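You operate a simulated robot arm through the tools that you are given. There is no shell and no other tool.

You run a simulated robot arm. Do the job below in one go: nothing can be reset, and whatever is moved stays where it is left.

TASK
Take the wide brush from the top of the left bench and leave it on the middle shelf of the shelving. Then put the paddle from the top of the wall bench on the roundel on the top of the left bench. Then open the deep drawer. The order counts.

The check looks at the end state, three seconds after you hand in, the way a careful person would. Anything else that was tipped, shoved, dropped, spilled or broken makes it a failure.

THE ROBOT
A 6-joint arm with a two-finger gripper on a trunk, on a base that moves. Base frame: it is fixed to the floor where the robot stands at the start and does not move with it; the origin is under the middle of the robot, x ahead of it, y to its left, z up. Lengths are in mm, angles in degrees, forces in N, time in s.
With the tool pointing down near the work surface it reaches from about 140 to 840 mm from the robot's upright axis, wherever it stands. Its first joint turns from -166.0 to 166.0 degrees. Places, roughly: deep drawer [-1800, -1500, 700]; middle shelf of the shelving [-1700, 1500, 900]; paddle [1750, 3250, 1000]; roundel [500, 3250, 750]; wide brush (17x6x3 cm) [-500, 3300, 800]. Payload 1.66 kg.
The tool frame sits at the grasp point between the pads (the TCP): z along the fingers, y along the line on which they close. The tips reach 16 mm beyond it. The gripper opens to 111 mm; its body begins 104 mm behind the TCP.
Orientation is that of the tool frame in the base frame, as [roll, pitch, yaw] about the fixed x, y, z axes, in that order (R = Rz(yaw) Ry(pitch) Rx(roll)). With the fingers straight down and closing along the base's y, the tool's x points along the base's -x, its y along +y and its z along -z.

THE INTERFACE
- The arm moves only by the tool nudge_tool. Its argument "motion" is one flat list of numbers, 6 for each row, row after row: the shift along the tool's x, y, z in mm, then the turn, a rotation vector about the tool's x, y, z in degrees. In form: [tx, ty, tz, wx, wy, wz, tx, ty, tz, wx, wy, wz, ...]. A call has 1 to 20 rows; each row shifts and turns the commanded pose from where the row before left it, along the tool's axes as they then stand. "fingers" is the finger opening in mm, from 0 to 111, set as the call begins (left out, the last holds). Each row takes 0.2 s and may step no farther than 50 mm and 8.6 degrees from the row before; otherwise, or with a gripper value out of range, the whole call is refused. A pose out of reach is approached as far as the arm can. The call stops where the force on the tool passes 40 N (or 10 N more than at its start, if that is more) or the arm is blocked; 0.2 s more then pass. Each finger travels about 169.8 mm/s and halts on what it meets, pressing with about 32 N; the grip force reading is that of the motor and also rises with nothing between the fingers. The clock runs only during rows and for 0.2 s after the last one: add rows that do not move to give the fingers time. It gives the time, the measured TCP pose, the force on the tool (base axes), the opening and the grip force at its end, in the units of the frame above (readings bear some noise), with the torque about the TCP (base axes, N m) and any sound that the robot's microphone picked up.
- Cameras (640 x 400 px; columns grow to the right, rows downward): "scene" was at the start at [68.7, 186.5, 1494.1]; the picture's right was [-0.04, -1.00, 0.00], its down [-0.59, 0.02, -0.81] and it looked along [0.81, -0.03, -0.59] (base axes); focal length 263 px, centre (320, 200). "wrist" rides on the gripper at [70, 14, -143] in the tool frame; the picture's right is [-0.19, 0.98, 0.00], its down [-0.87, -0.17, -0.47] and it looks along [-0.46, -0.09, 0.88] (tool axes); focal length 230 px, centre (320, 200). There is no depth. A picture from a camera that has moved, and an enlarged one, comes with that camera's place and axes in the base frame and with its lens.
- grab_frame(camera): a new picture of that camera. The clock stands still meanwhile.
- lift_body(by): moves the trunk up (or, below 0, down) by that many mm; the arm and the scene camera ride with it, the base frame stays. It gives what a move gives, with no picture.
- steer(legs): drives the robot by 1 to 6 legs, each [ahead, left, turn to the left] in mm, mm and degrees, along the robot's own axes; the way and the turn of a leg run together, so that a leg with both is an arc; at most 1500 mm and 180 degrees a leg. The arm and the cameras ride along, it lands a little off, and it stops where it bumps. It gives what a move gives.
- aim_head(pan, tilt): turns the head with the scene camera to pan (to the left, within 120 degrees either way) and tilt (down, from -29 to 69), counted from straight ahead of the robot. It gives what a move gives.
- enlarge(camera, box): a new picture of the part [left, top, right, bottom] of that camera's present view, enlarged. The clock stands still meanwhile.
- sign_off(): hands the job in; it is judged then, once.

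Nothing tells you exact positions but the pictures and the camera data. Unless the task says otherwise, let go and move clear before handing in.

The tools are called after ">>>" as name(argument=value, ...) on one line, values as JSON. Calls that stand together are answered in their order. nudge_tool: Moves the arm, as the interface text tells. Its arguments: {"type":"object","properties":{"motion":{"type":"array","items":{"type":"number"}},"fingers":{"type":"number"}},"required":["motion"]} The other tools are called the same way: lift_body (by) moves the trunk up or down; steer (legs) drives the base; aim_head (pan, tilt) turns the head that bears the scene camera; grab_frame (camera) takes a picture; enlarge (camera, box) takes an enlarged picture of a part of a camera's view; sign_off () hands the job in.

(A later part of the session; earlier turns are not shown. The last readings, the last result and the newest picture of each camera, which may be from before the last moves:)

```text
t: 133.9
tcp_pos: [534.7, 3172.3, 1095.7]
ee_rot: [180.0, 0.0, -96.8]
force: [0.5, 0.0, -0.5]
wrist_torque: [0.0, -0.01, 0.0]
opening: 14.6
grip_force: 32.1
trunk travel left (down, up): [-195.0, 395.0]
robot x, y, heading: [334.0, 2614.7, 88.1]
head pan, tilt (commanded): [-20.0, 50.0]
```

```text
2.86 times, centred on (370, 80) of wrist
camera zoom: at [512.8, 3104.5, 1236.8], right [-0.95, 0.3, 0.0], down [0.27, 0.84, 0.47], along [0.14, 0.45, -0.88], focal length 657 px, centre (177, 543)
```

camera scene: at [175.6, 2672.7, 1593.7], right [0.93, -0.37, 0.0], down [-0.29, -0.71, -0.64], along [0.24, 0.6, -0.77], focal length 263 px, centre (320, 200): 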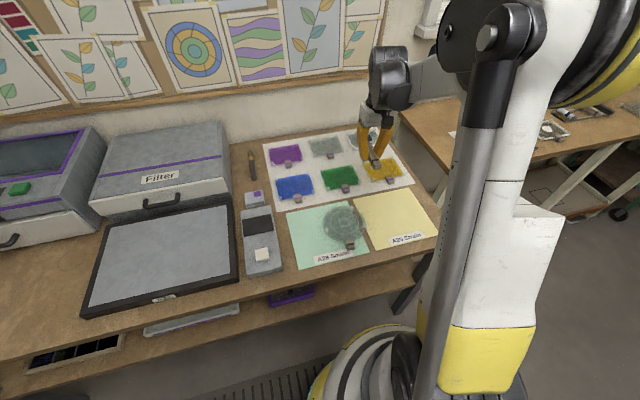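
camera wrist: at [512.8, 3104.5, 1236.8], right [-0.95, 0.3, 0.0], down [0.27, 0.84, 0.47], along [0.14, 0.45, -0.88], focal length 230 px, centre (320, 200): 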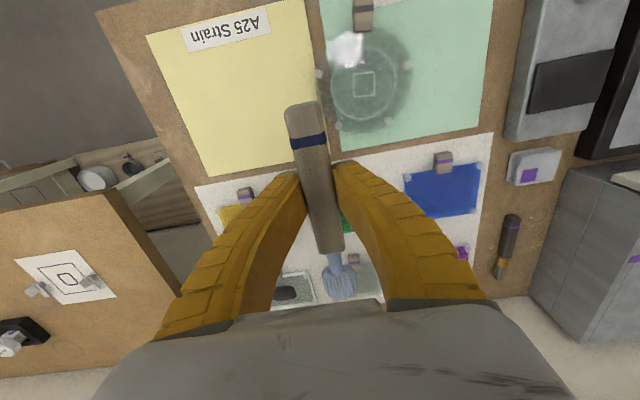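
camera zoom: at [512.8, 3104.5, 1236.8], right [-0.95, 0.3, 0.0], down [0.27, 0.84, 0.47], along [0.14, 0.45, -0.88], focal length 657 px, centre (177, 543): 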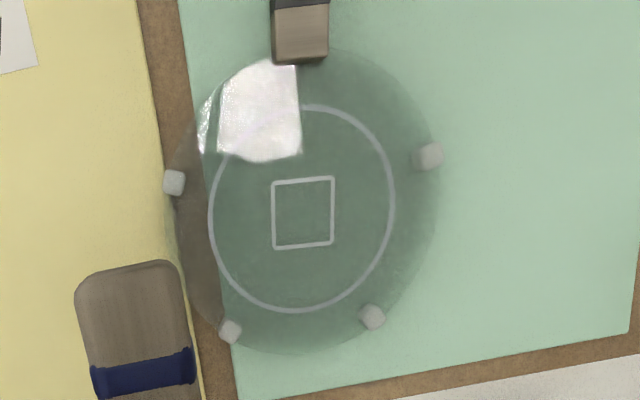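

The pegs are roughly level with the glass, and the handle block is at the front. I'll angle the paddle's handle toward the front-right gap between the block and a peg, and hover above the disc.

>>> nudge_tool(motion=[0, 0, 0, 0, 0, -7.27, 0, 0, 0, 0, 0, -7.27, 0, 0, 0, 0, 0, -7.27, 8.9, 15.8, 39, 0, 0, 0, 8.9, 15.8, 39, 0, 0, 0, 8.9, 15.8, 39, 0, 0, 0, 8.9, 15.8, 39, 0, 0, 0, 8.9, 15.8, 30, 0, 0, 0, 0, 0, 0, 0, 0, 0])

>>> grab_frame(camera="wrist")

>>> enlarge(camera="scene", box=[280, 170, 420, 275])

```text
t: 135.9
tcp_pos: [469.3, 3106.9, 910.2]
ee_rot: [179.9, -0.1, -74.9]
force: [0.0, -0.3, -1.1]
wrist_torque: [-0.04, -0.01, -0.01]
opening: 14.9
grip_force: 32.0
trunk travel left (down, up): [-195.0, 395.0]
robot x, y, heading: [338.5, 2615.1, 88.1]
head pan, tilt (commanded): [-20.0, 50.0]
```

```text
taken
camera wrist: at [475.1, 3036.1, 1051.7], right [-1.0, -0.07, 0.0], down [-0.06, 0.88, 0.47], along [-0.03, 0.47, -0.88], focal length 230 px, centre (320, 200)
```

wrist: 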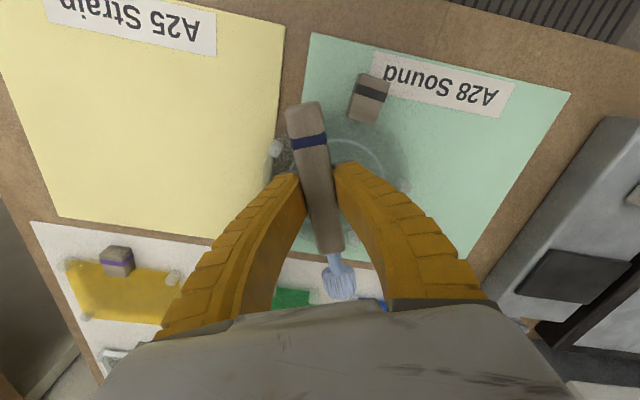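

```text
3.81 times, centred on (350, 222) of scene
camera zoom: at [175.5, 2672.6, 1593.8], right [0.93, -0.37, 0.0], down [-0.29, -0.71, -0.64], along [0.24, 0.6, -0.77], focal length 1001 px, centre (206, 114)
```

zoom: 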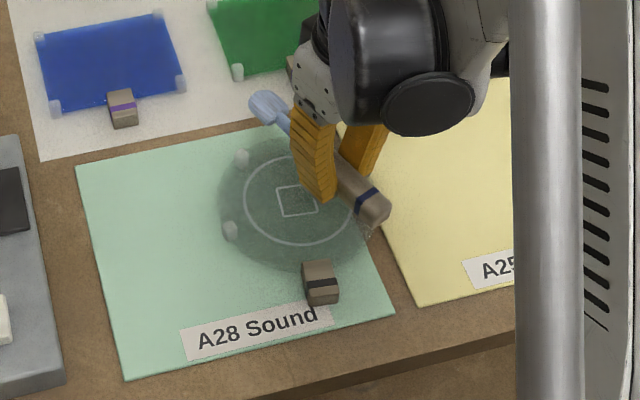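

The paddle is over the disc as planned. I'll lower it, slowing down near the glass and checking the force.

>>> nudge_tool(motion=[0, 0, 20, 0, 0, 0, 0, 0, 15, 0, 0, 0, 0, 0, 8, 0, 0, 0, 0, 0, 0, 0, 0, 0])

>>> enlarge(camera="scene", box=[300, 180, 400, 260])

>>> grab_frame(camera="wrist")

```text
t: 136.9
tcp_pos: [469.9, 3110.1, 866.1]
ee_rot: [179.9, -0.1, -74.9]
force: [-0.9, -0.8, -1.6]
wrist_torque: [0.0, -0.03, 0.01]
opening: 15.0
grip_force: 32.1
trunk travel left (down, up): [-195.0, 395.0]
robot x, y, heading: [336.0, 2614.1, 88.2]
head pan, tilt (commanded): [-20.0, 50.0]
```

```text
5.00 times, centred on (350, 220) of scene
camera zoom: at [175.5, 2672.7, 1593.7], right [0.93, -0.37, 0.0], down [-0.29, -0.71, -0.64], along [0.24, 0.6, -0.77], focal length 1314 px, centre (170, 100)
```

zoom: 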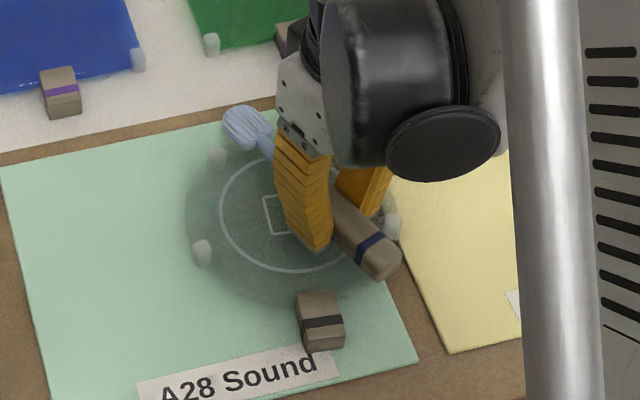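

```text
taken
camera wrist: at [474.5, 3038.8, 1008.8], right [-1.0, -0.07, 0.0], down [-0.06, 0.88, 0.47], along [-0.03, 0.47, -0.88], focal length 230 px, centre (320, 200)
```

wrist: 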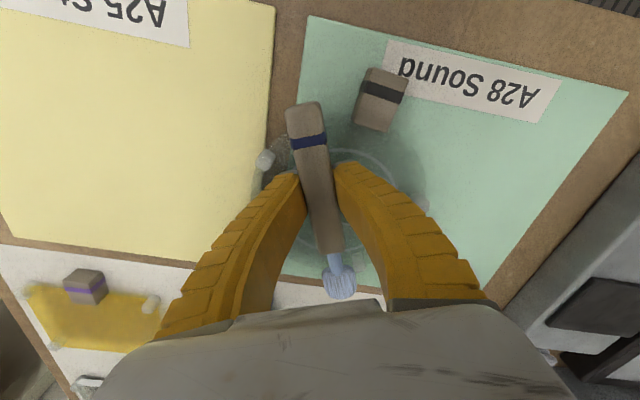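

Peg A is close to where one finger will open, so I'll shift the paddle 8 mm away from it and then lower in small steps.

>>> nudge_tool(motion=[0, 8, 0, 0, 0, 0, 0, 0, 4, 0, 0, 0, 0, 0, 0, 0, 0, 0])

>>> nudge_tool(motion=[0, 0, 3, 0, 0, 0, 0, 0, 0, 0, 0, 0])

>>> nudge_tool(motion=[0, 0, 2, 0, 0, 0, 0, 0, 0, 0, 0, 0])

```text
t: 137.7
tcp_pos: [462.8, 3104.9, 862.5]
ee_rot: [179.8, -0.1, -74.9]
force: [0.5, -0.2, -1.1]
wrist_torque: [-0.03, -0.03, -0.02]
opening: 14.7
grip_force: 31.7
trunk travel left (down, up): [-195.0, 395.0]
robot x, y, heading: [337.1, 2616.0, 88.1]
head pan, tilt (commanded): [-20.0, 50.0]
```

```text
t: 138.3
tcp_pos: [463.0, 3106.8, 858.9]
ee_rot: [179.8, -0.1, -74.9]
force: [0.7, 0.1, -1.6]
wrist_torque: [0.0, 0.02, 0.01]
opening: 14.9
grip_force: 32.0
trunk travel left (down, up): [-195.0, 395.0]
robot x, y, heading: [335.0, 2611.8, 88.0]
head pan, tilt (commanded): [-20.0, 50.0]
```

```text
t: 138.9
tcp_pos: [461.7, 3105.2, 856.2]
ee_rot: [179.9, -0.1, -74.9]
force: [-0.1, -0.3, -0.7]
wrist_torque: [-0.01, 0.01, -0.01]
opening: 14.7
grip_force: 31.4
trunk travel left (down, up): [-195.0, 395.0]
robot x, y, heading: [333.6, 2617.7, 88.2]
head pan, tilt (commanded): [-20.0, 50.0]
```

>>> nudge_tool(motion=[0, 0, 2, 0, 0, 0, 0, 0, 0, 0, 0, 0])

>>> nudge_tool(motion=[0, 0, 2, 0, 0, 0, 0, 0, 0, 0, 0, 0])

>>> enlarge(camera="scene", box=[300, 180, 400, 260])

```text
t: 139.5
tcp_pos: [462.2, 3105.3, 854.2]
ee_rot: [179.9, -0.1, -75.0]
force: [-0.3, 0.1, -1.7]
wrist_torque: [0.0, 0.02, 0.0]
opening: 14.8
grip_force: 32.2
trunk travel left (down, up): [-195.0, 395.0]
robot x, y, heading: [337.4, 2613.8, 88.3]
head pan, tilt (commanded): [-20.0, 50.0]
```

```text
t: 140.1
tcp_pos: [462.9, 3104.4, 852.3]
ee_rot: [179.9, 0.0, -74.9]
force: [-1.0, 0.6, 2.9]
wrist_torque: [0.22, 0.05, 0.01]
opening: 15.7
grip_force: 31.6
trunk travel left (down, up): [-195.0, 395.0]
robot x, y, heading: [335.4, 2614.7, 88.2]
head pan, tilt (commanded): [-20.0, 50.0]
```

```text
5.00 times, centred on (350, 220) of scene
camera zoom: at [175.3, 2672.5, 1593.7], right [0.93, -0.37, 0.0], down [-0.29, -0.71, -0.64], along [0.24, 0.6, -0.77], focal length 1314 px, centre (170, 100)
```

zoom: 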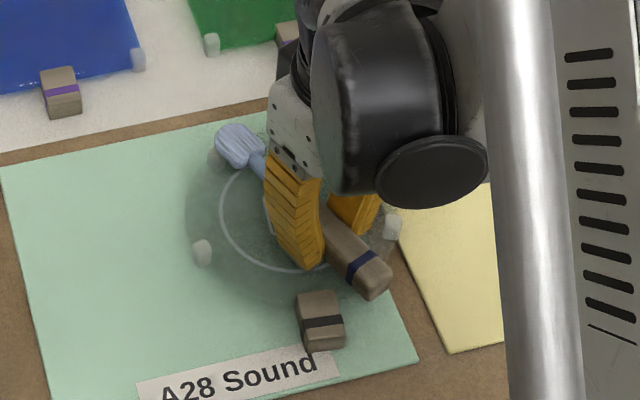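

First light contact shows at TCP z 852, slightly toward the blade end. One more millimetre to settle it.

>>> nudge_tool(motion=[0, 0, 1, 0, 0, 0, 0, 0, 0, 0, 0, 0])

>>> nudge_tool(motion=[0, 0, 1, 0, 0, 0, 0, 0, 0, 0, 0, 0])

```text
t: 140.7
tcp_pos: [463.0, 3105.9, 850.7]
ee_rot: [180.0, -0.1, -75.0]
force: [1.7, 2.1, 6.2]
wrist_torque: [0.1, 0.0, -0.03]
opening: 17.0
grip_force: 32.1
trunk travel left (down, up): [-195.0, 395.0]
robot x, y, heading: [337.9, 2614.7, 87.8]
head pan, tilt (commanded): [-20.0, 50.0]
```

```text
t: 141.3
tcp_pos: [462.1, 3105.3, 850.9]
ee_rot: [179.9, -0.1, -74.8]
force: [2.6, 4.9, 13.8]
wrist_torque: [0.07, -0.07, 0.01]
opening: 17.5
grip_force: 31.9
trunk travel left (down, up): [-195.0, 395.0]
robot x, y, heading: [335.6, 2614.3, 88.3]
head pan, tilt (commanded): [-20.0, 50.0]
```

It's resting firmly on the glass, so I'll relieve the load a little and open just enough to clear the handle.

>>> nudge_tool(motion=[0, 0, -1, 0, 0, 0, 0, 0, 0, 0, 0, 0])

>>> nudge_tool(motion=[0, 0, 0, 0, 0, 0, 0, 0, 0, 0, 0, 0], fingers=36)

>>> grab_frame(camera="wrist")

>>> enlarge(camera="scene", box=[300, 180, 400, 260])

```text
t: 141.9
tcp_pos: [462.6, 3104.6, 851.2]
ee_rot: [179.9, 0.0, -74.9]
force: [-2.6, 0.4, 10.7]
wrist_torque: [0.07, 0.0, 0.02]
opening: 17.4
grip_force: 32.3
trunk travel left (down, up): [-195.0, 395.0]
robot x, y, heading: [335.3, 2610.9, 88.0]
head pan, tilt (commanded): [-20.0, 50.0]
```

```text
t: 142.5
tcp_pos: [462.7, 3104.8, 851.3]
ee_rot: [179.9, -0.1, -74.8]
force: [2.9, 1.4, 6.7]
wrist_torque: [0.23, -0.55, 0.02]
opening: 34.1
grip_force: 5.9
trunk travel left (down, up): [-195.0, 395.0]
robot x, y, heading: [338.7, 2615.1, 88.1]
head pan, tilt (commanded): [-20.0, 50.0]
```

```text
taken
camera wrist: at [467.5, 3034.5, 994.2], right [-1.0, -0.07, 0.0], down [-0.06, 0.88, 0.47], along [-0.03, 0.47, -0.88], focal length 230 px, centre (320, 200)
```

wrist: 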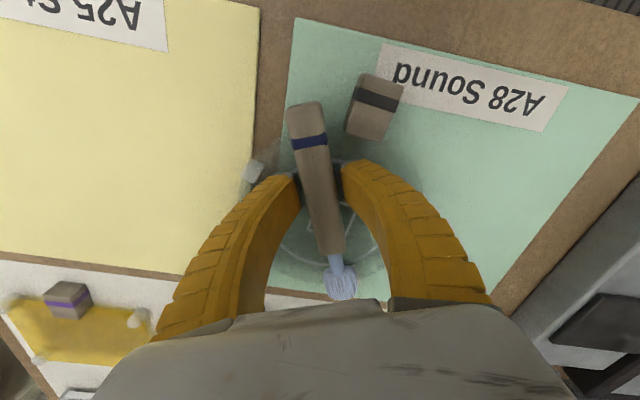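

```text
5.00 times, centred on (350, 220) of scene
camera zoom: at [175.3, 2671.8, 1593.8], right [0.93, -0.37, 0.0], down [-0.29, -0.71, -0.64], along [0.24, 0.6, -0.77], focal length 1314 px, centre (170, 100)
```

zoom: 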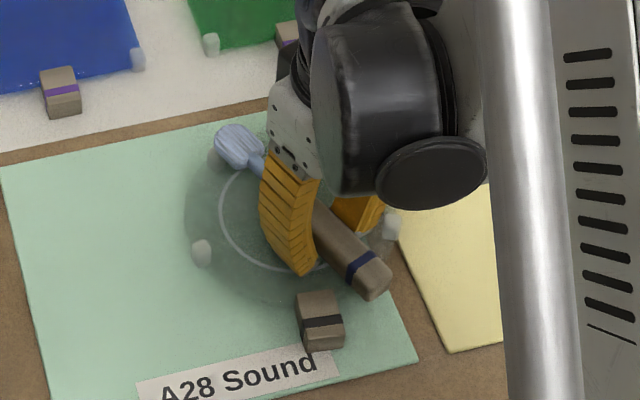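

One finger seems to be touching a peg on its outer side. I'll close slightly to relieve that and then lift straight up a little, watching that the paddle stays put.

>>> nudge_tool(motion=[0, 0, 0, 0, 0, 0, 0, 0, 0, 0, 0, 0], fingers=29)

>>> nudge_tool(motion=[0, 0, -3, 0, 0, 0, 0, 0, 0, 0, 0, 0])

>>> enlarge(camera="wrist", box=[220, 80, 420, 310])

```text
t: 143.1
tcp_pos: [462.6, 3105.6, 850.3]
ee_rot: [179.8, -0.1, -74.9]
force: [-0.3, 1.2, 6.5]
wrist_torque: [0.02, -0.01, -0.02]
opening: 31.0
grip_force: 0.7
trunk travel left (down, up): [-195.0, 395.0]
robot x, y, heading: [338.7, 2615.9, 87.9]
head pan, tilt (commanded): [-20.0, 50.0]
```

```text
t: 143.7
tcp_pos: [461.6, 3105.3, 856.4]
ee_rot: [180.0, -0.1, -75.0]
force: [-0.1, 0.4, 0.6]
wrist_torque: [0.02, 0.0, 0.01]
opening: 31.8
grip_force: 2.3
trunk travel left (down, up): [-195.0, 395.0]
robot x, y, heading: [335.1, 2613.2, 88.1]
head pan, tilt (commanded): [-20.0, 50.0]
```

```text
1.74 times, centred on (320, 195) of wrist
camera zoom: at [467.2, 3034.8, 997.1], right [-1.0, -0.07, 0.0], down [-0.06, 0.88, 0.47], along [-0.03, 0.47, -0.88], focal length 400 px, centre (320, 209)
```

zoom: 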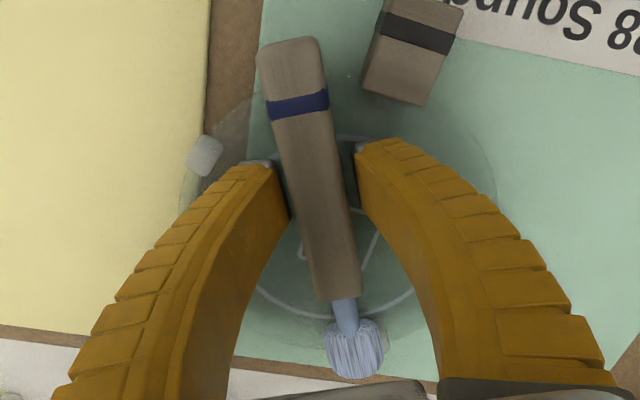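

The contact is gone and the finger gap shows on both sides. I'll lift in small steps and check the paddle stays down.

>>> nudge_tool(motion=[0, 0, -8, 0, 0, 0, 0, 0, 0, 0, 0, 0])

>>> enlarge(camera="wrist", box=[220, 80, 420, 310])

>>> enlarge(camera="scene", box=[300, 180, 400, 260])

```text
t: 144.3
tcp_pos: [461.9, 3105.7, 862.9]
ee_rot: [180.0, -0.1, -74.9]
force: [0.5, 0.0, -0.6]
wrist_torque: [0.02, 0.02, -0.04]
opening: 31.7
grip_force: 1.5
trunk travel left (down, up): [-195.0, 395.0]
robot x, y, heading: [334.7, 2615.2, 88.1]
head pan, tilt (commanded): [-20.0, 50.0]
```

```text
1.74 times, centred on (320, 195) of wrist
camera zoom: at [466.6, 3034.5, 1005.2], right [-1.0, -0.07, 0.0], down [-0.06, 0.88, 0.47], along [-0.03, 0.47, -0.88], focal length 400 px, centre (320, 209)
```

zoom: 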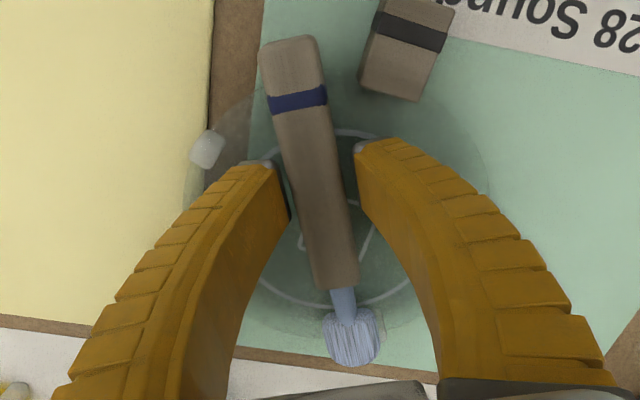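

```text
5.00 times, centred on (350, 220) of scene
camera zoom: at [175.5, 2672.6, 1593.7], right [0.93, -0.37, 0.0], down [-0.29, -0.71, -0.64], along [0.24, 0.6, -0.77], focal length 1314 px, centre (170, 100)
```

zoom: 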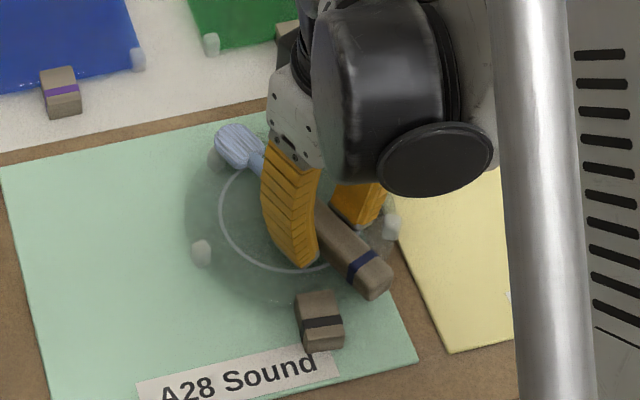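

The paddle stays put as the gripper rises, so I'll lift clear.

>>> nudge_tool(motion=[0, 0, -10, 0, 0, 0, 0, 0, -20, 0, 0, 0, 0, 0, -40, 0, 0, 0, 0, 0, -45, 0, 0, 0, 0, 0, -45, 0, 0, 0, 0, 0, -45, 0, 0, 0, 0, 0, 0, 0, 0, 0])

>>> grab_frame(camera="wrist")

>>> enlarge(camera="scene", box=[300, 180, 400, 260])

```text
t: 145.9
tcp_pos: [461.5, 3110.4, 1067.2]
ee_rot: [180.0, -0.1, -75.0]
force: [-0.7, 0.3, -0.2]
wrist_torque: [0.01, 0.01, 0.0]
opening: 31.6
grip_force: 2.1
trunk travel left (down, up): [-195.0, 395.0]
robot x, y, heading: [339.1, 2612.6, 88.2]
head pan, tilt (commanded): [-20.0, 50.0]
```

```text
taken
camera wrist: at [467.3, 3039.7, 1210.0], right [-1.0, -0.07, 0.0], down [-0.06, 0.88, 0.47], along [-0.03, 0.47, -0.88], focal length 230 px, centre (320, 200)
```

wrist: 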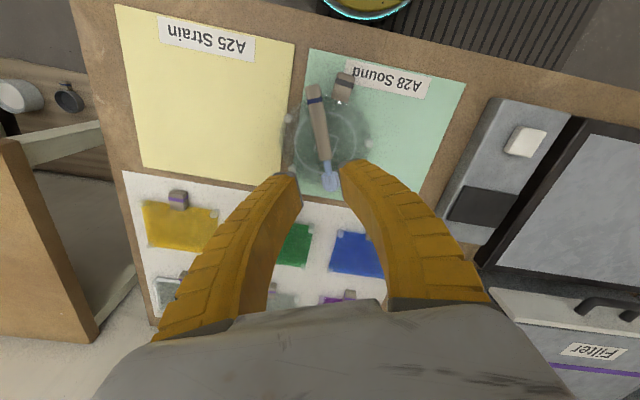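

```text
5.00 times, centred on (350, 220) of scene
camera zoom: at [175.5, 2672.8, 1593.7], right [0.93, -0.37, 0.0], down [-0.29, -0.71, -0.64], along [0.24, 0.6, -0.77], focal length 1314 px, centre (170, 100)
```

zoom: 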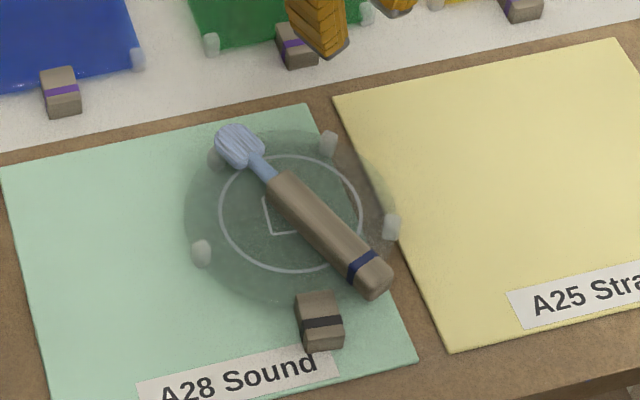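

The paddle rests squarely on the roundel. Last is the deep drawer: I'll back off, turn to face -x, and travel down the lane between the light table and the shelving.

>>> steer(legs=[[-170, 0, 0], [0, 0, 92], [960, 0, 0], [0, 1000, 0]])

>>> aim_head(pan=60, tilt=30)

>>> grab_frame(camera="scene")

```text
t: 160.7
tcp_pos: [-1091.5, 1499.8, 1066.8]
ee_rot: [-180.0, -0.1, 20.4]
force: [-0.2, 0.7, 0.3]
wrist_torque: [0.06, 0.02, -0.01]
opening: 31.8
grip_force: 1.7
trunk travel left (down, up): [-195.0, 395.0]
robot x, y, heading: [-587.9, 1423.7, -176.5]
head pan, tilt (commanded): [-20.0, 50.0]
```

```text
t: 162.2
tcp_pos: [-1090.6, 1499.8, 1067.1]
ee_rot: [179.9, -0.2, 20.4]
force: [0.4, -0.1, -0.2]
wrist_torque: [0.02, -0.02, 0.04]
opening: 31.8
grip_force: 1.6
trunk travel left (down, up): [-195.0, 395.0]
robot x, y, heading: [-585.1, 1422.4, -176.6]
head pan, tilt (commanded): [60.0, 30.0]
```

```text
taken
camera scene: at [-594.7, 1151.3, 1623.2], right [-0.89, 0.45, 0.0], down [0.22, 0.45, -0.87], along [-0.39, -0.77, -0.5], focal length 263 px, centre (320, 200)
```

scene: 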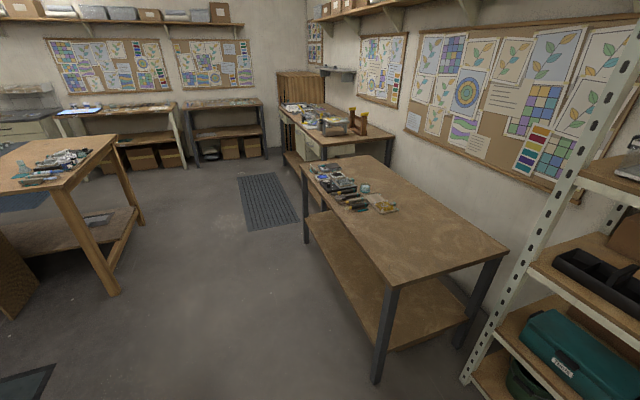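

The lane is clear. I'll square up to heading 180 and continue sideways toward the drawer bench.

>>> steer(legs=[[0, 0, -3.4], [0, 1500, 0], [0, 900, 0]])

>>> aim_head(pan=35, tilt=35)

>>> grab_frame(camera="scene")

```text
t: 174.3
tcp_pos: [-1140.4, -818.7, 1067.2]
ee_rot: [-180.0, -0.1, 14.0]
force: [0.1, -0.2, 0.4]
wrist_torque: [0.02, 0.05, 0.01]
opening: 31.6
grip_force: 1.7
trunk travel left (down, up): [-195.0, 395.0]
robot x, y, heading: [-645.4, -954.3, 176.9]
head pan, tilt (commanded): [60.0, 30.0]
```

```text
t: 175.2
tcp_pos: [-1139.8, -817.6, 1067.5]
ee_rot: [179.9, -0.1, 13.9]
force: [-0.3, -0.4, -1.0]
wrist_torque: [0.04, -0.01, -0.01]
opening: 31.7
grip_force: 1.7
trunk travel left (down, up): [-195.0, 395.0]
robot x, y, heading: [-648.7, -953.7, 176.9]
head pan, tilt (commanded): [35.0, 35.0]
```

```text
taken
camera scene: at [-711.2, -1191.1, 1615.5], right [-0.53, 0.85, 0.0], down [0.49, 0.3, -0.82], along [-0.69, -0.43, -0.57], focal length 263 px, centre (320, 200)
```

scene: 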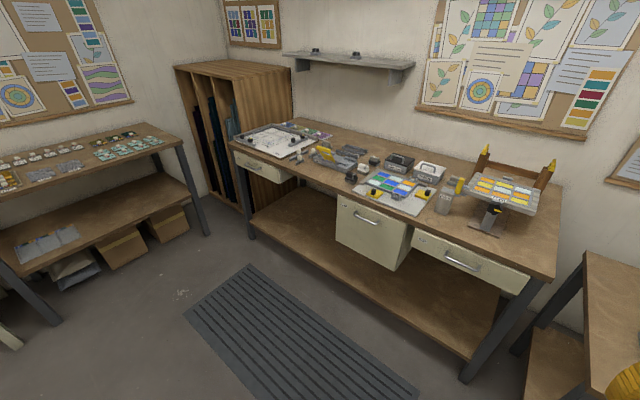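

The bench has three drawers, and the deep one is the tall middle one with a bar handle near its top. I'll zoom in on it.

>>> enlarge(camera="scene", box=[310, 170, 450, 280])

>>> enlarge(camera="scene", box=[220, 110, 580, 335])

```text
3.64 times, centred on (380, 225) of scene
camera zoom: at [-711.2, -1191.1, 1615.5], right [-0.53, 0.85, 0.0], down [0.49, 0.3, -0.82], along [-0.69, -0.43, -0.57], focal length 956 px, centre (102, 109)
```

zoom: 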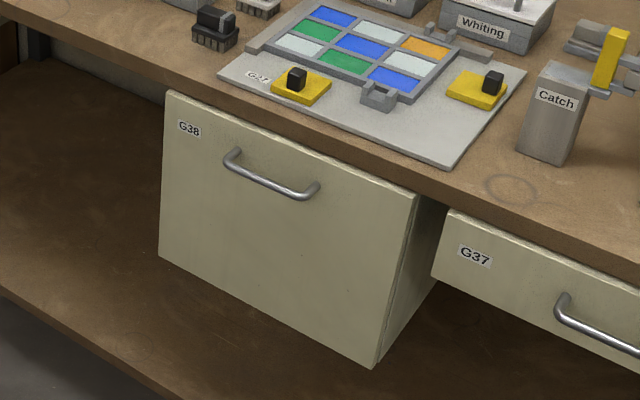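

```text
1.78 times, centred on (400, 222) of scene
camera zoom: at [-711.2, -1191.1, 1615.5], right [-0.53, 0.85, 0.0], down [0.49, 0.3, -0.82], along [-0.69, -0.43, -0.57], focal length 467 px, centre (178, 160)
```

zoom: 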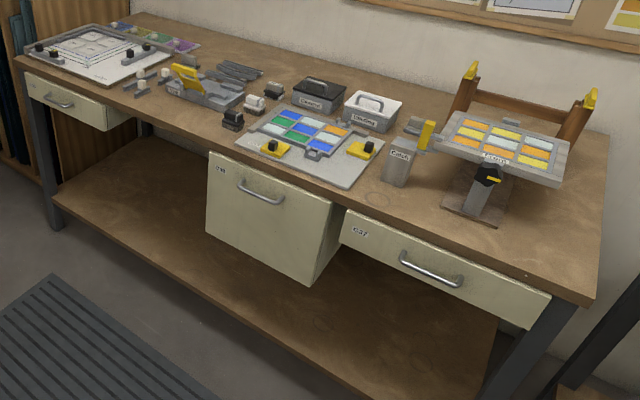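

The deep drawer G38 has a front about 360 × 310 mm facing 6° off +x, with a horizontal bar handle near (-1633, -1513, 845). I'll drive to a spot squarely in front of it.

>>> steer(legs=[[0, 0, -3.1], [217, 802, 0]])

>>> aim_head(pan=-5, tilt=45)

>>> grab_frame(camera="scene")

>>> grab_frame(camera="wrist")

```text
t: 180.0
tcp_pos: [-1436.5, -1542.7, 1068.0]
ee_rot: [179.9, -0.1, 10.1]
force: [-1.1, 0.0, 0.0]
wrist_torque: [0.02, -0.01, -0.01]
opening: 32.0
grip_force: 2.0
trunk travel left (down, up): [-195.0, 395.0]
robot x, y, heading: [-952.9, -1714.2, 172.9]
head pan, tilt (commanded): [35.0, 35.0]
```

```text
t: 181.1
tcp_pos: [-1437.6, -1542.7, 1066.6]
ee_rot: [179.9, 0.1, 10.0]
force: [-0.4, 0.4, -0.2]
wrist_torque: [0.0, 0.0, -0.05]
opening: 32.0
grip_force: 2.2
trunk travel left (down, up): [-195.0, 395.0]
robot x, y, heading: [-956.5, -1714.4, 173.1]
head pan, tilt (commanded): [-5.0, 45.0]
```

```text
taken
camera scene: at [-1036.1, -1886.8, 1600.6], right [0.21, 0.98, 0.0], down [0.69, -0.15, -0.71], along [-0.69, 0.15, -0.71], focal length 263 px, centre (320, 200)
```

scene: 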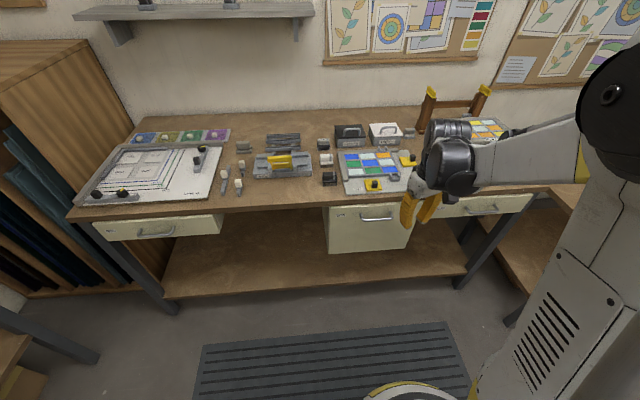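

```text
taken
camera wrist: at [-1366.8, -1544.3, 1209.6], right [-0.02, -1.0, 0.0], down [-0.88, 0.01, 0.47], along [-0.47, 0.01, -0.88], focal length 230 px, centre (320, 200)
```

wrist: 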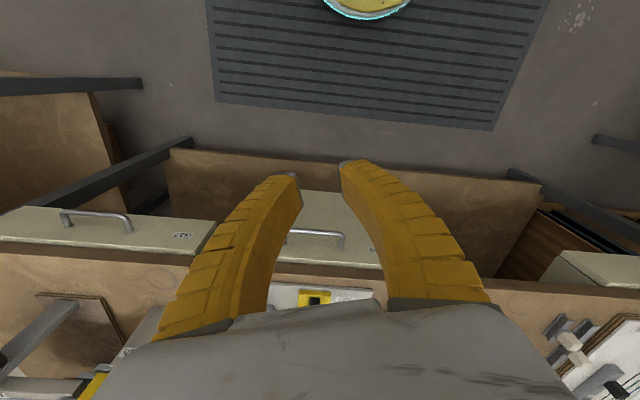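

I'm squarely in front of the drawer. I'll zoom in to locate the handle precisely from this angle.

>>> enlarge(camera="scene", box=[320, 190, 420, 260])

>>> enlarge(camera="wrist", box=[260, 180, 400, 290])

```text
5.71 times, centred on (370, 225) of scene
camera zoom: at [-1036.1, -1886.8, 1600.6], right [0.21, 0.98, 0.0], down [0.69, -0.15, -0.71], along [-0.69, 0.15, -0.71], focal length 1502 px, centre (34, 57)
```

zoom: 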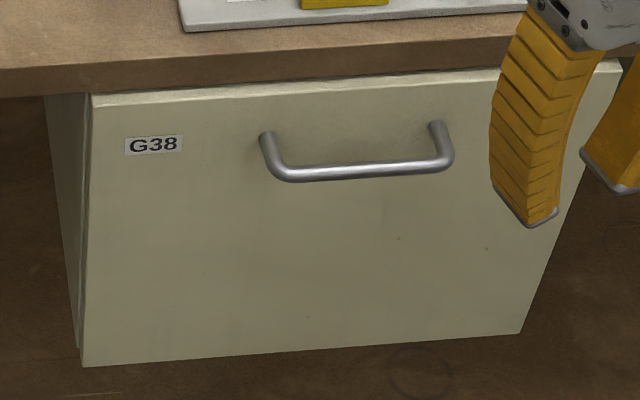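

```text
3.64 times, centred on (330, 235) of wrist
camera zoom: at [-1366.8, -1544.3, 1209.6], right [-0.02, -1.0, 0.0], down [-0.88, 0.01, 0.47], along [-0.47, 0.01, -0.88], focal length 837 px, centre (284, 73)
```

zoom: 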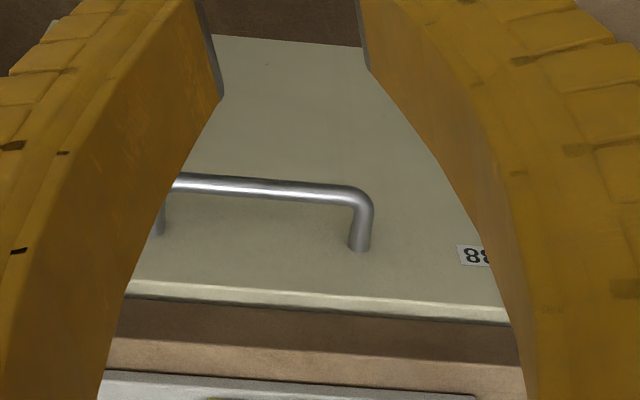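

The bar's center is at about (-1644, -1529, 825), standing 38 mm off the drawer front. I'll move ahead a bit, square the tool up, and tilt it forward to horizontal while still clear of the bench.

>>> nudge_tool(motion=[0, 0, 0, 0, 0, 8.25, 0, 0, 0, 0, 0, 8.25, -40.7, 3.3, 0, 0, 0, 0, -40.7, 3.3, 0, 0, 0, 0, -40.7, 3.3, 0, 0, 0, 0, 0, 0, 0, 0, 0, 0], fingers=60)

>>> nudge_tool(motion=[0, 0, 0, 0, -8.2, 0, 0, 0, 0, 0, -8.2, 0, 0, 0, 0, 0, -8.2, 0, 0, 0, 0, 0, -8.2, 0, 0, 0, 0, 0, -8.2, 0, 0, 0, 0, 0, -8.2, 0, 0, 0, 0, 0, 0, 0])

```text
t: 182.4
tcp_pos: [-1562.4, -1538.9, 1068.6]
ee_rot: [-180.0, 0.0, -6.6]
force: [-1.0, 0.1, -0.1]
wrist_torque: [0.02, 0.03, 0.03]
opening: 62.2
grip_force: 1.4
trunk travel left (down, up): [-195.0, 395.0]
robot x, y, heading: [-951.3, -1711.3, 172.9]
head pan, tilt (commanded): [-5.0, 45.0]
```

```text
t: 184.1
tcp_pos: [-1559.6, -1537.2, 1066.2]
ee_rot: [180.0, 49.2, -6.4]
force: [-0.5, 0.3, -0.6]
wrist_torque: [0.01, 0.01, -0.01]
opening: 61.9
grip_force: 1.7
trunk travel left (down, up): [-195.0, 395.0]
robot x, y, heading: [-955.2, -1711.4, 173.0]
head pan, tilt (commanded): [-5.0, 45.0]
```

Tilting works. I'll finish to horizontal and then roll the tool so the fingers close vertically.

>>> nudge_tool(motion=[0, 0, 0, 0, -8.2, 0, 0, 0, 0, 0, -8.2, 0, 0, 0, 0, 0, -8.2, 0, 0, 0, 0, 0, -8.2, 0, 0, 0, 0, 0, -8.0, 0, 0, 0, 0, 0, 0, 0])

>>> nudge_tool(motion=[0, 0, 0, 0, 0, -8.2, 0, 0, 0, 0, 0, -8.2, 0, 0, 0, 0, 0, -8.2, 0, 0, 0, 0, 0, -8.2, 0, 0, 0, 0, 0, -8.2, 0, 0, 0, 0, 0, -8.2, 0, 0, 0, 0, 0, -8.2, 0, 0, 0, 0, 0, -8.2, 0, 0, 0, 0, 0, -8.2, 0, 0, 0, 0, 0, -8.2, 0, 0, 0, 0, 0, -8.0, 0, 0, 0, 0, 0, 0])

>>> grab_frame(camera="scene")

>>> grab_frame(camera="wrist")

```text
t: 185.4
tcp_pos: [-1614.6, -1514.2, 1149.9]
ee_rot: [167.8, 89.7, -18.8]
force: [0.5, -0.3, 0.8]
wrist_torque: [0.01, 0.03, 0.02]
opening: 62.0
grip_force: 0.8
out of reach, approached as far as the arm can: row 2, 3, 4, 5
trunk travel left (down, up): [-195.0, 395.0]
robot x, y, heading: [-954.2, -1711.7, 173.0]
head pan, tilt (commanded): [-5.0, 45.0]
```

```text
t: 188.1
tcp_pos: [-1612.3, -1520.5, 1146.0]
ee_rot: [-92.0, 0.4, 83.1]
force: [0.0, 0.2, -0.5]
wrist_torque: [0.0, -0.01, -0.02]
opening: 62.4
grip_force: 1.6
out of reach, approached as far as the arm can: row 11
trunk travel left (down, up): [-195.0, 395.0]
robot x, y, heading: [-955.8, -1710.6, 172.9]
head pan, tilt (commanded): [-5.0, 45.0]
```

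```text
taken
camera scene: at [-1036.0, -1886.6, 1600.6], right [0.21, 0.98, 0.0], down [0.69, -0.15, -0.71], along [-0.69, 0.15, -0.71], focal length 263 px, centre (320, 200)
```

scene: 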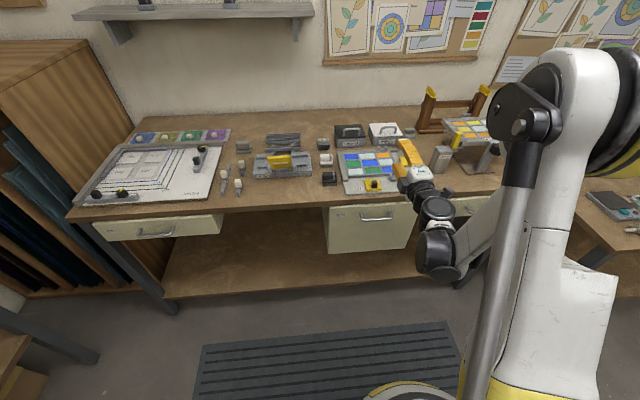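

```text
taken
camera wrist: at [-1462.7, -1469.0, 1136.2], right [0.01, -0.2, -0.98], down [0.36, -0.91, 0.19], along [-0.93, -0.35, 0.06], focal length 230 px, centre (320, 200)
```

wrist: 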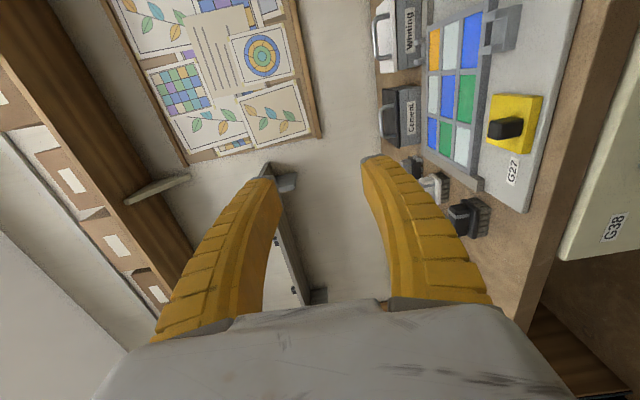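

The tool is now horizontal with the fingers closing vertically, but the arm stops at z 1146 here. I'll lower the trunk to bring the whole arm down toward the handle height.

>>> lift_body(by=-190)

>>> nudge_tool(motion=[0, 0, -20, 0, 0, 0, 0, 25, 0, 0, 0, 0, 0, 25, 0, 0, 0, 0, 0, 0, 0, 0, 0, 0])

>>> grab_frame(camera="scene")

```text
t: 190.1
tcp_pos: [-1611.6, -1520.0, 955.8]
ee_rot: [-92.0, 0.6, 83.1]
force: [0.9, -0.8, 0.6]
wrist_torque: [0.02, 0.02, -0.02]
opening: 61.9
grip_force: 1.4
trunk travel left (down, up): [-5.0, 585.0]
robot x, y, heading: [-955.6, -1714.5, 172.9]
head pan, tilt (commanded): [-5.0, 45.0]
```

```text
t: 191.1
tcp_pos: [-1618.7, -1508.0, 946.2]
ee_rot: [-92.0, 0.6, 83.1]
force: [-0.4, -0.3, 0.4]
wrist_torque: [0.01, 0.01, 0.01]
opening: 61.9
grip_force: 1.4
out of reach, approached as far as the arm can: row 1, 2, 3
trunk travel left (down, up): [-5.0, 585.0]
robot x, y, heading: [-953.5, -1714.8, 172.9]
head pan, tilt (commanded): [-5.0, 45.0]
```

```text
taken
camera scene: at [-1036.2, -1886.6, 1410.6], right [0.21, 0.98, 0.0], down [0.69, -0.15, -0.71], along [-0.69, 0.15, -0.71], focal length 263 px, centre (320, 200)
```

scene: 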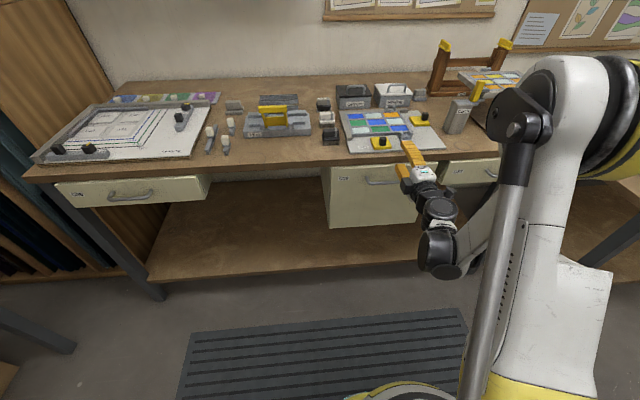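

Pulling back or down from here is outside the wrist's range, so the arm needs more stretch. I'll back the robot 160 mm and then reach forward and down to the handle.

>>> steer(legs=[[-160, 0, 0]])

>>> nudge_tool(motion=[0, 0, 35, 0, 0, 0, 0, 0, 35, 0, 0, 0, 0, 30, 0, 0, 0, 0, 0, 30, 0, 0, 0, 0, 0, 30, 0, 0, 0, 0, 0, 0, 0, 0, 0, 0])

```text
t: 192.6
tcp_pos: [-1457.8, -1524.0, 946.3]
ee_rot: [-92.2, 0.5, 83.0]
force: [0.7, 0.7, -0.1]
wrist_torque: [0.02, 0.0, 0.0]
opening: 62.0
grip_force: 1.3
trunk travel left (down, up): [-5.0, 585.0]
robot x, y, heading: [-796.8, -1731.2, 172.7]
head pan, tilt (commanded): [-5.0, 45.0]
```

```text
t: 193.9
tcp_pos: [-1533.7, -1513.8, 859.0]
ee_rot: [-92.2, 0.6, 82.9]
force: [0.1, -0.3, 0.3]
wrist_torque: [0.01, 0.03, 0.01]
opening: 62.0
grip_force: 1.5
out of reach, approached as far as the arm can: row 5
trunk travel left (down, up): [-5.0, 585.0]
robot x, y, heading: [-792.2, -1733.1, 173.1]
head pan, tilt (commanded): [-5.0, 45.0]
```

That limit eases as the arm extends, and the handle is farther out, so it's reachable. I'll move to a pre-grasp 60 mm in front of the bar at its height.

>>> nudge_tool(motion=[-9.5, 0, 24.7, 0, 0, 0, -9.5, 0, 24.7, 0, 0, 0, -9.5, 16, 0, 0, 0, 0, 0, 16, 0, 0, 0, 0, 0, 0, 0, 0, 0, 0])

>>> grab_frame(camera="wrist")

>>> grab_frame(camera="scene")

```text
t: 195.2
tcp_pos: [-1588.1, -1536.0, 828.9]
ee_rot: [-92.1, 0.6, 82.9]
force: [0.4, 0.0, -0.3]
wrist_torque: [-0.02, 0.02, 0.03]
opening: 62.0
grip_force: 0.8
trunk travel left (down, up): [-5.0, 585.0]
robot x, y, heading: [-795.9, -1732.1, 172.9]
head pan, tilt (commanded): [-5.0, 45.0]
```

```text
taken
camera wrist: at [-1437.7, -1485.0, 818.9], right [0.01, -0.2, -0.98], down [0.36, -0.91, 0.19], along [-0.93, -0.35, 0.06], focal length 230 px, centre (320, 200)
```

wrist: 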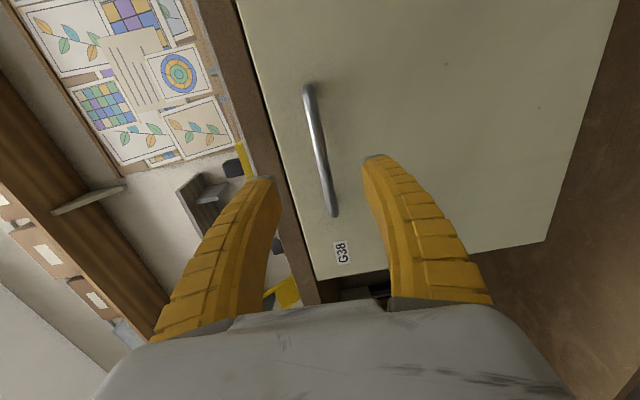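

```text
taken
camera scene: at [-877.3, -1906.2, 1410.6], right [0.21, 0.98, 0.0], down [0.69, -0.15, -0.71], along [-0.69, 0.15, -0.71], focal length 263 px, centre (320, 200)
```

scene: 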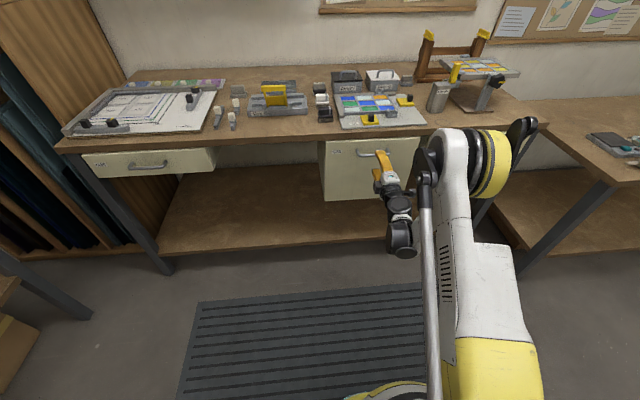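

The bar lies between the open fingers, about 4 mm low and 55 mm ahead. I'll correct and move in.

>>> nudge_tool(motion=[5, 4, 10, 0, 0, 0, 0, 0, 20, 0, 0, 0, 0, 0, 20, 0, 0, 0, 0, 0, 0, 0, 0, 0])

>>> grab_frame(camera="wrist")

>>> enlarge(camera="scene", box=[320, 120, 430, 200])

```text
t: 196.2
tcp_pos: [-1636.6, -1525.5, 821.5]
ee_rot: [-92.3, 0.6, 82.9]
force: [0.6, 0.2, 0.6]
wrist_torque: [-0.01, -0.01, 0.0]
opening: 62.1
grip_force: 1.4
trunk travel left (down, up): [-5.0, 585.0]
robot x, y, heading: [-798.1, -1731.0, 172.8]
head pan, tilt (commanded): [-5.0, 45.0]
```

```text
taken
camera wrist: at [-1485.4, -1475.5, 812.4], right [0.01, -0.2, -0.98], down [0.36, -0.91, 0.19], along [-0.93, -0.35, 0.06], focal length 230 px, centre (320, 200)
```

wrist: 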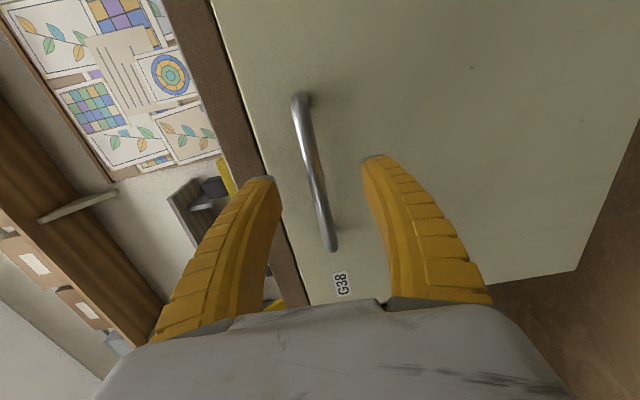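

```text
5.00 times, centred on (375, 160) of scene
camera zoom: at [-877.3, -1906.2, 1410.6], right [0.21, 0.98, 0.0], down [0.69, -0.15, -0.71], along [-0.69, 0.15, -0.71], focal length 1314 px, centre (45, 400)
```

zoom: 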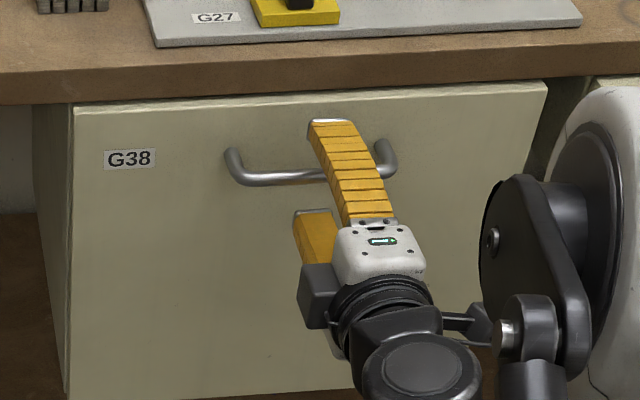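

The bar is centered between the fingers. I'll move the last 8 mm and close on it.

>>> nudge_tool(motion=[0, 0, 8, 0, 0, 0, 0, 0, 0, 0, 0, 0])

>>> nudge_tool(motion=[0, 0, 0, 0, 0, 0, 0, 0, 0, 0, 0, 0, 0, 0, 0, 0, 0, 0], fingers=2)

>>> grab_frame(camera="wrist")

>>> enlarge(camera="scene", box=[320, 120, 430, 200])

```text
t: 196.8
tcp_pos: [-1643.3, -1525.4, 821.7]
ee_rot: [-92.1, 0.6, 82.9]
force: [0.1, -0.6, 0.0]
wrist_torque: [-0.04, 0.0, -0.02]
opening: 62.1
grip_force: 0.9
trunk travel left (down, up): [-5.0, 585.0]
robot x, y, heading: [-798.6, -1730.1, 172.8]
head pan, tilt (commanded): [-5.0, 45.0]
```

```text
t: 197.6
tcp_pos: [-1641.2, -1525.6, 822.3]
ee_rot: [-92.1, 0.6, 82.8]
force: [1.1, -0.8, 11.5]
wrist_torque: [0.23, 0.06, 0.03]
opening: 7.6
grip_force: 34.3
trunk travel left (down, up): [-5.0, 585.0]
robot x, y, heading: [-791.1, -1733.2, 172.8]
head pan, tilt (commanded): [-5.0, 45.0]
```

```text
taken
camera wrist: at [-1491.9, -1474.2, 813.6], right [0.01, -0.2, -0.98], down [0.36, -0.91, 0.19], along [-0.93, -0.35, 0.06], focal length 230 px, centre (320, 200)
```

wrist: 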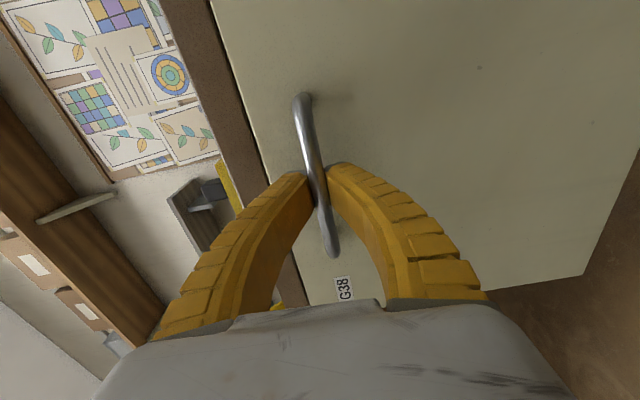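

```text
5.00 times, centred on (375, 160) of scene
camera zoom: at [-875.8, -1906.6, 1410.8], right [0.21, 0.98, 0.0], down [0.69, -0.15, -0.71], along [-0.69, 0.15, -0.71], focal length 1314 px, centre (45, 400)
```

zoom: 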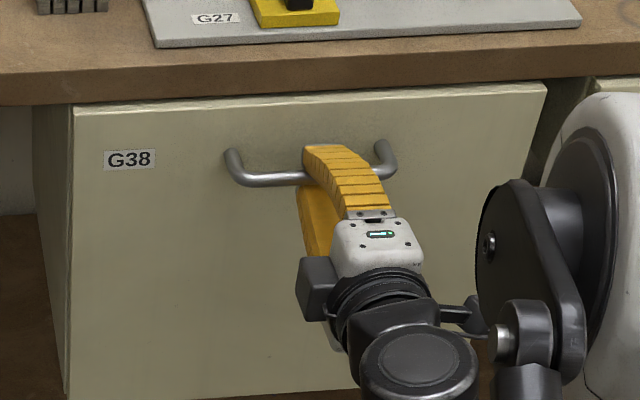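

The handle is gripped, so I'll pull back gently with the arm first to see how the drawer moves.

>>> nudge_tool(motion=[0, 0, -8, 0, 0, 0, 0, 0, -8, 0, 0, 0, 0, 0, -8, 0, 0, 0, 0, 0, 0, 0, 0, 0])

>>> grab_frame(camera="wrist")

>>> enlarge(camera="scene", box=[300, 110, 430, 210])

```text
t: 198.6
tcp_pos: [-1620.3, -1528.3, 822.1]
ee_rot: [-92.0, 0.6, 83.0]
force: [-0.3, -3.2, 1.1]
wrist_torque: [0.13, -0.05, 0.12]
opening: 6.3
grip_force: 34.0
trunk travel left (down, up): [-5.0, 585.0]
robot x, y, heading: [-790.6, -1734.0, 172.6]
head pan, tilt (commanded): [-5.0, 45.0]
```

```text
taken
camera wrist: at [-1470.0, -1476.6, 813.9], right [0.01, -0.2, -0.98], down [0.36, -0.91, 0.19], along [-0.93, -0.35, 0.06], focal length 230 px, centre (320, 200)
```

wrist: 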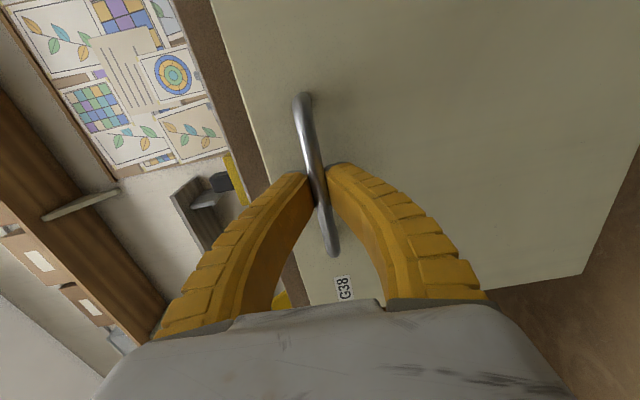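

```text
4.00 times, centred on (365, 160) of scene
camera zoom: at [-877.1, -1906.6, 1410.6], right [0.21, 0.98, 0.0], down [0.69, -0.15, -0.71], along [-0.69, 0.15, -0.71], focal length 1051 px, centre (140, 360)
```

zoom: 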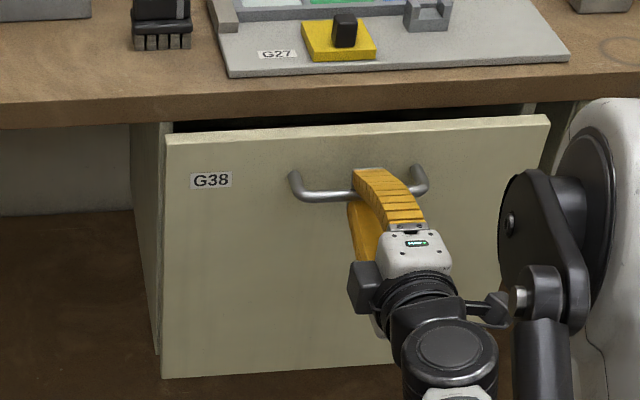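

The drawer slides out easily. I'll keep pulling by driving the base back in steps.

>>> steer(legs=[[-130, 0, 0]])

>>> grab_frame(camera="scene")

>>> grab_frame(camera="wrist")

```text
t: 199.8
tcp_pos: [-1492.4, -1543.0, 822.6]
ee_rot: [-92.1, 0.6, 82.9]
force: [1.1, -2.3, -2.0]
wrist_torque: [0.19, -0.05, 0.01]
opening: 7.6
grip_force: 34.4
trunk travel left (down, up): [-5.0, 585.0]
robot x, y, heading: [-669.6, -1747.0, 172.6]
head pan, tilt (commanded): [-5.0, 45.0]
```

```text
taken
camera scene: at [-748.3, -1922.4, 1410.7], right [0.21, 0.98, 0.0], down [0.69, -0.15, -0.71], along [-0.69, 0.15, -0.71], focal length 263 px, centre (320, 200)
```

scene: 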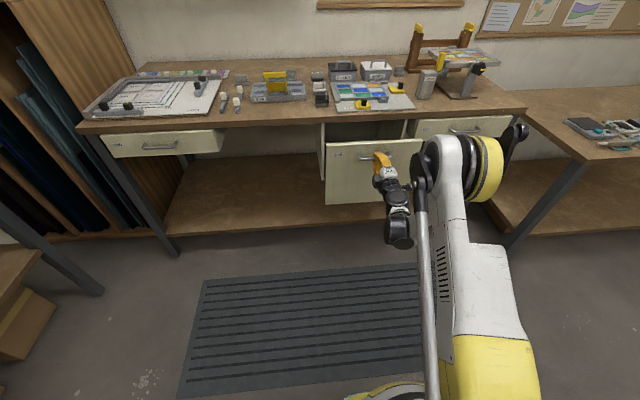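

```text
taken
camera wrist: at [-1340.9, -1492.1, 813.9], right [0.01, -0.2, -0.98], down [0.35, -0.91, 0.19], along [-0.93, -0.35, 0.06], focal length 230 px, centre (320, 200)
```

wrist: 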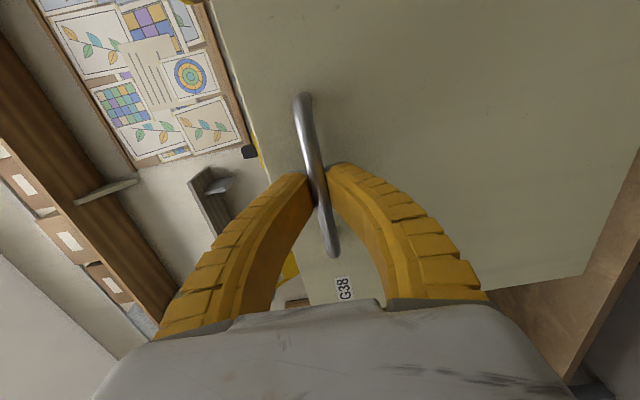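

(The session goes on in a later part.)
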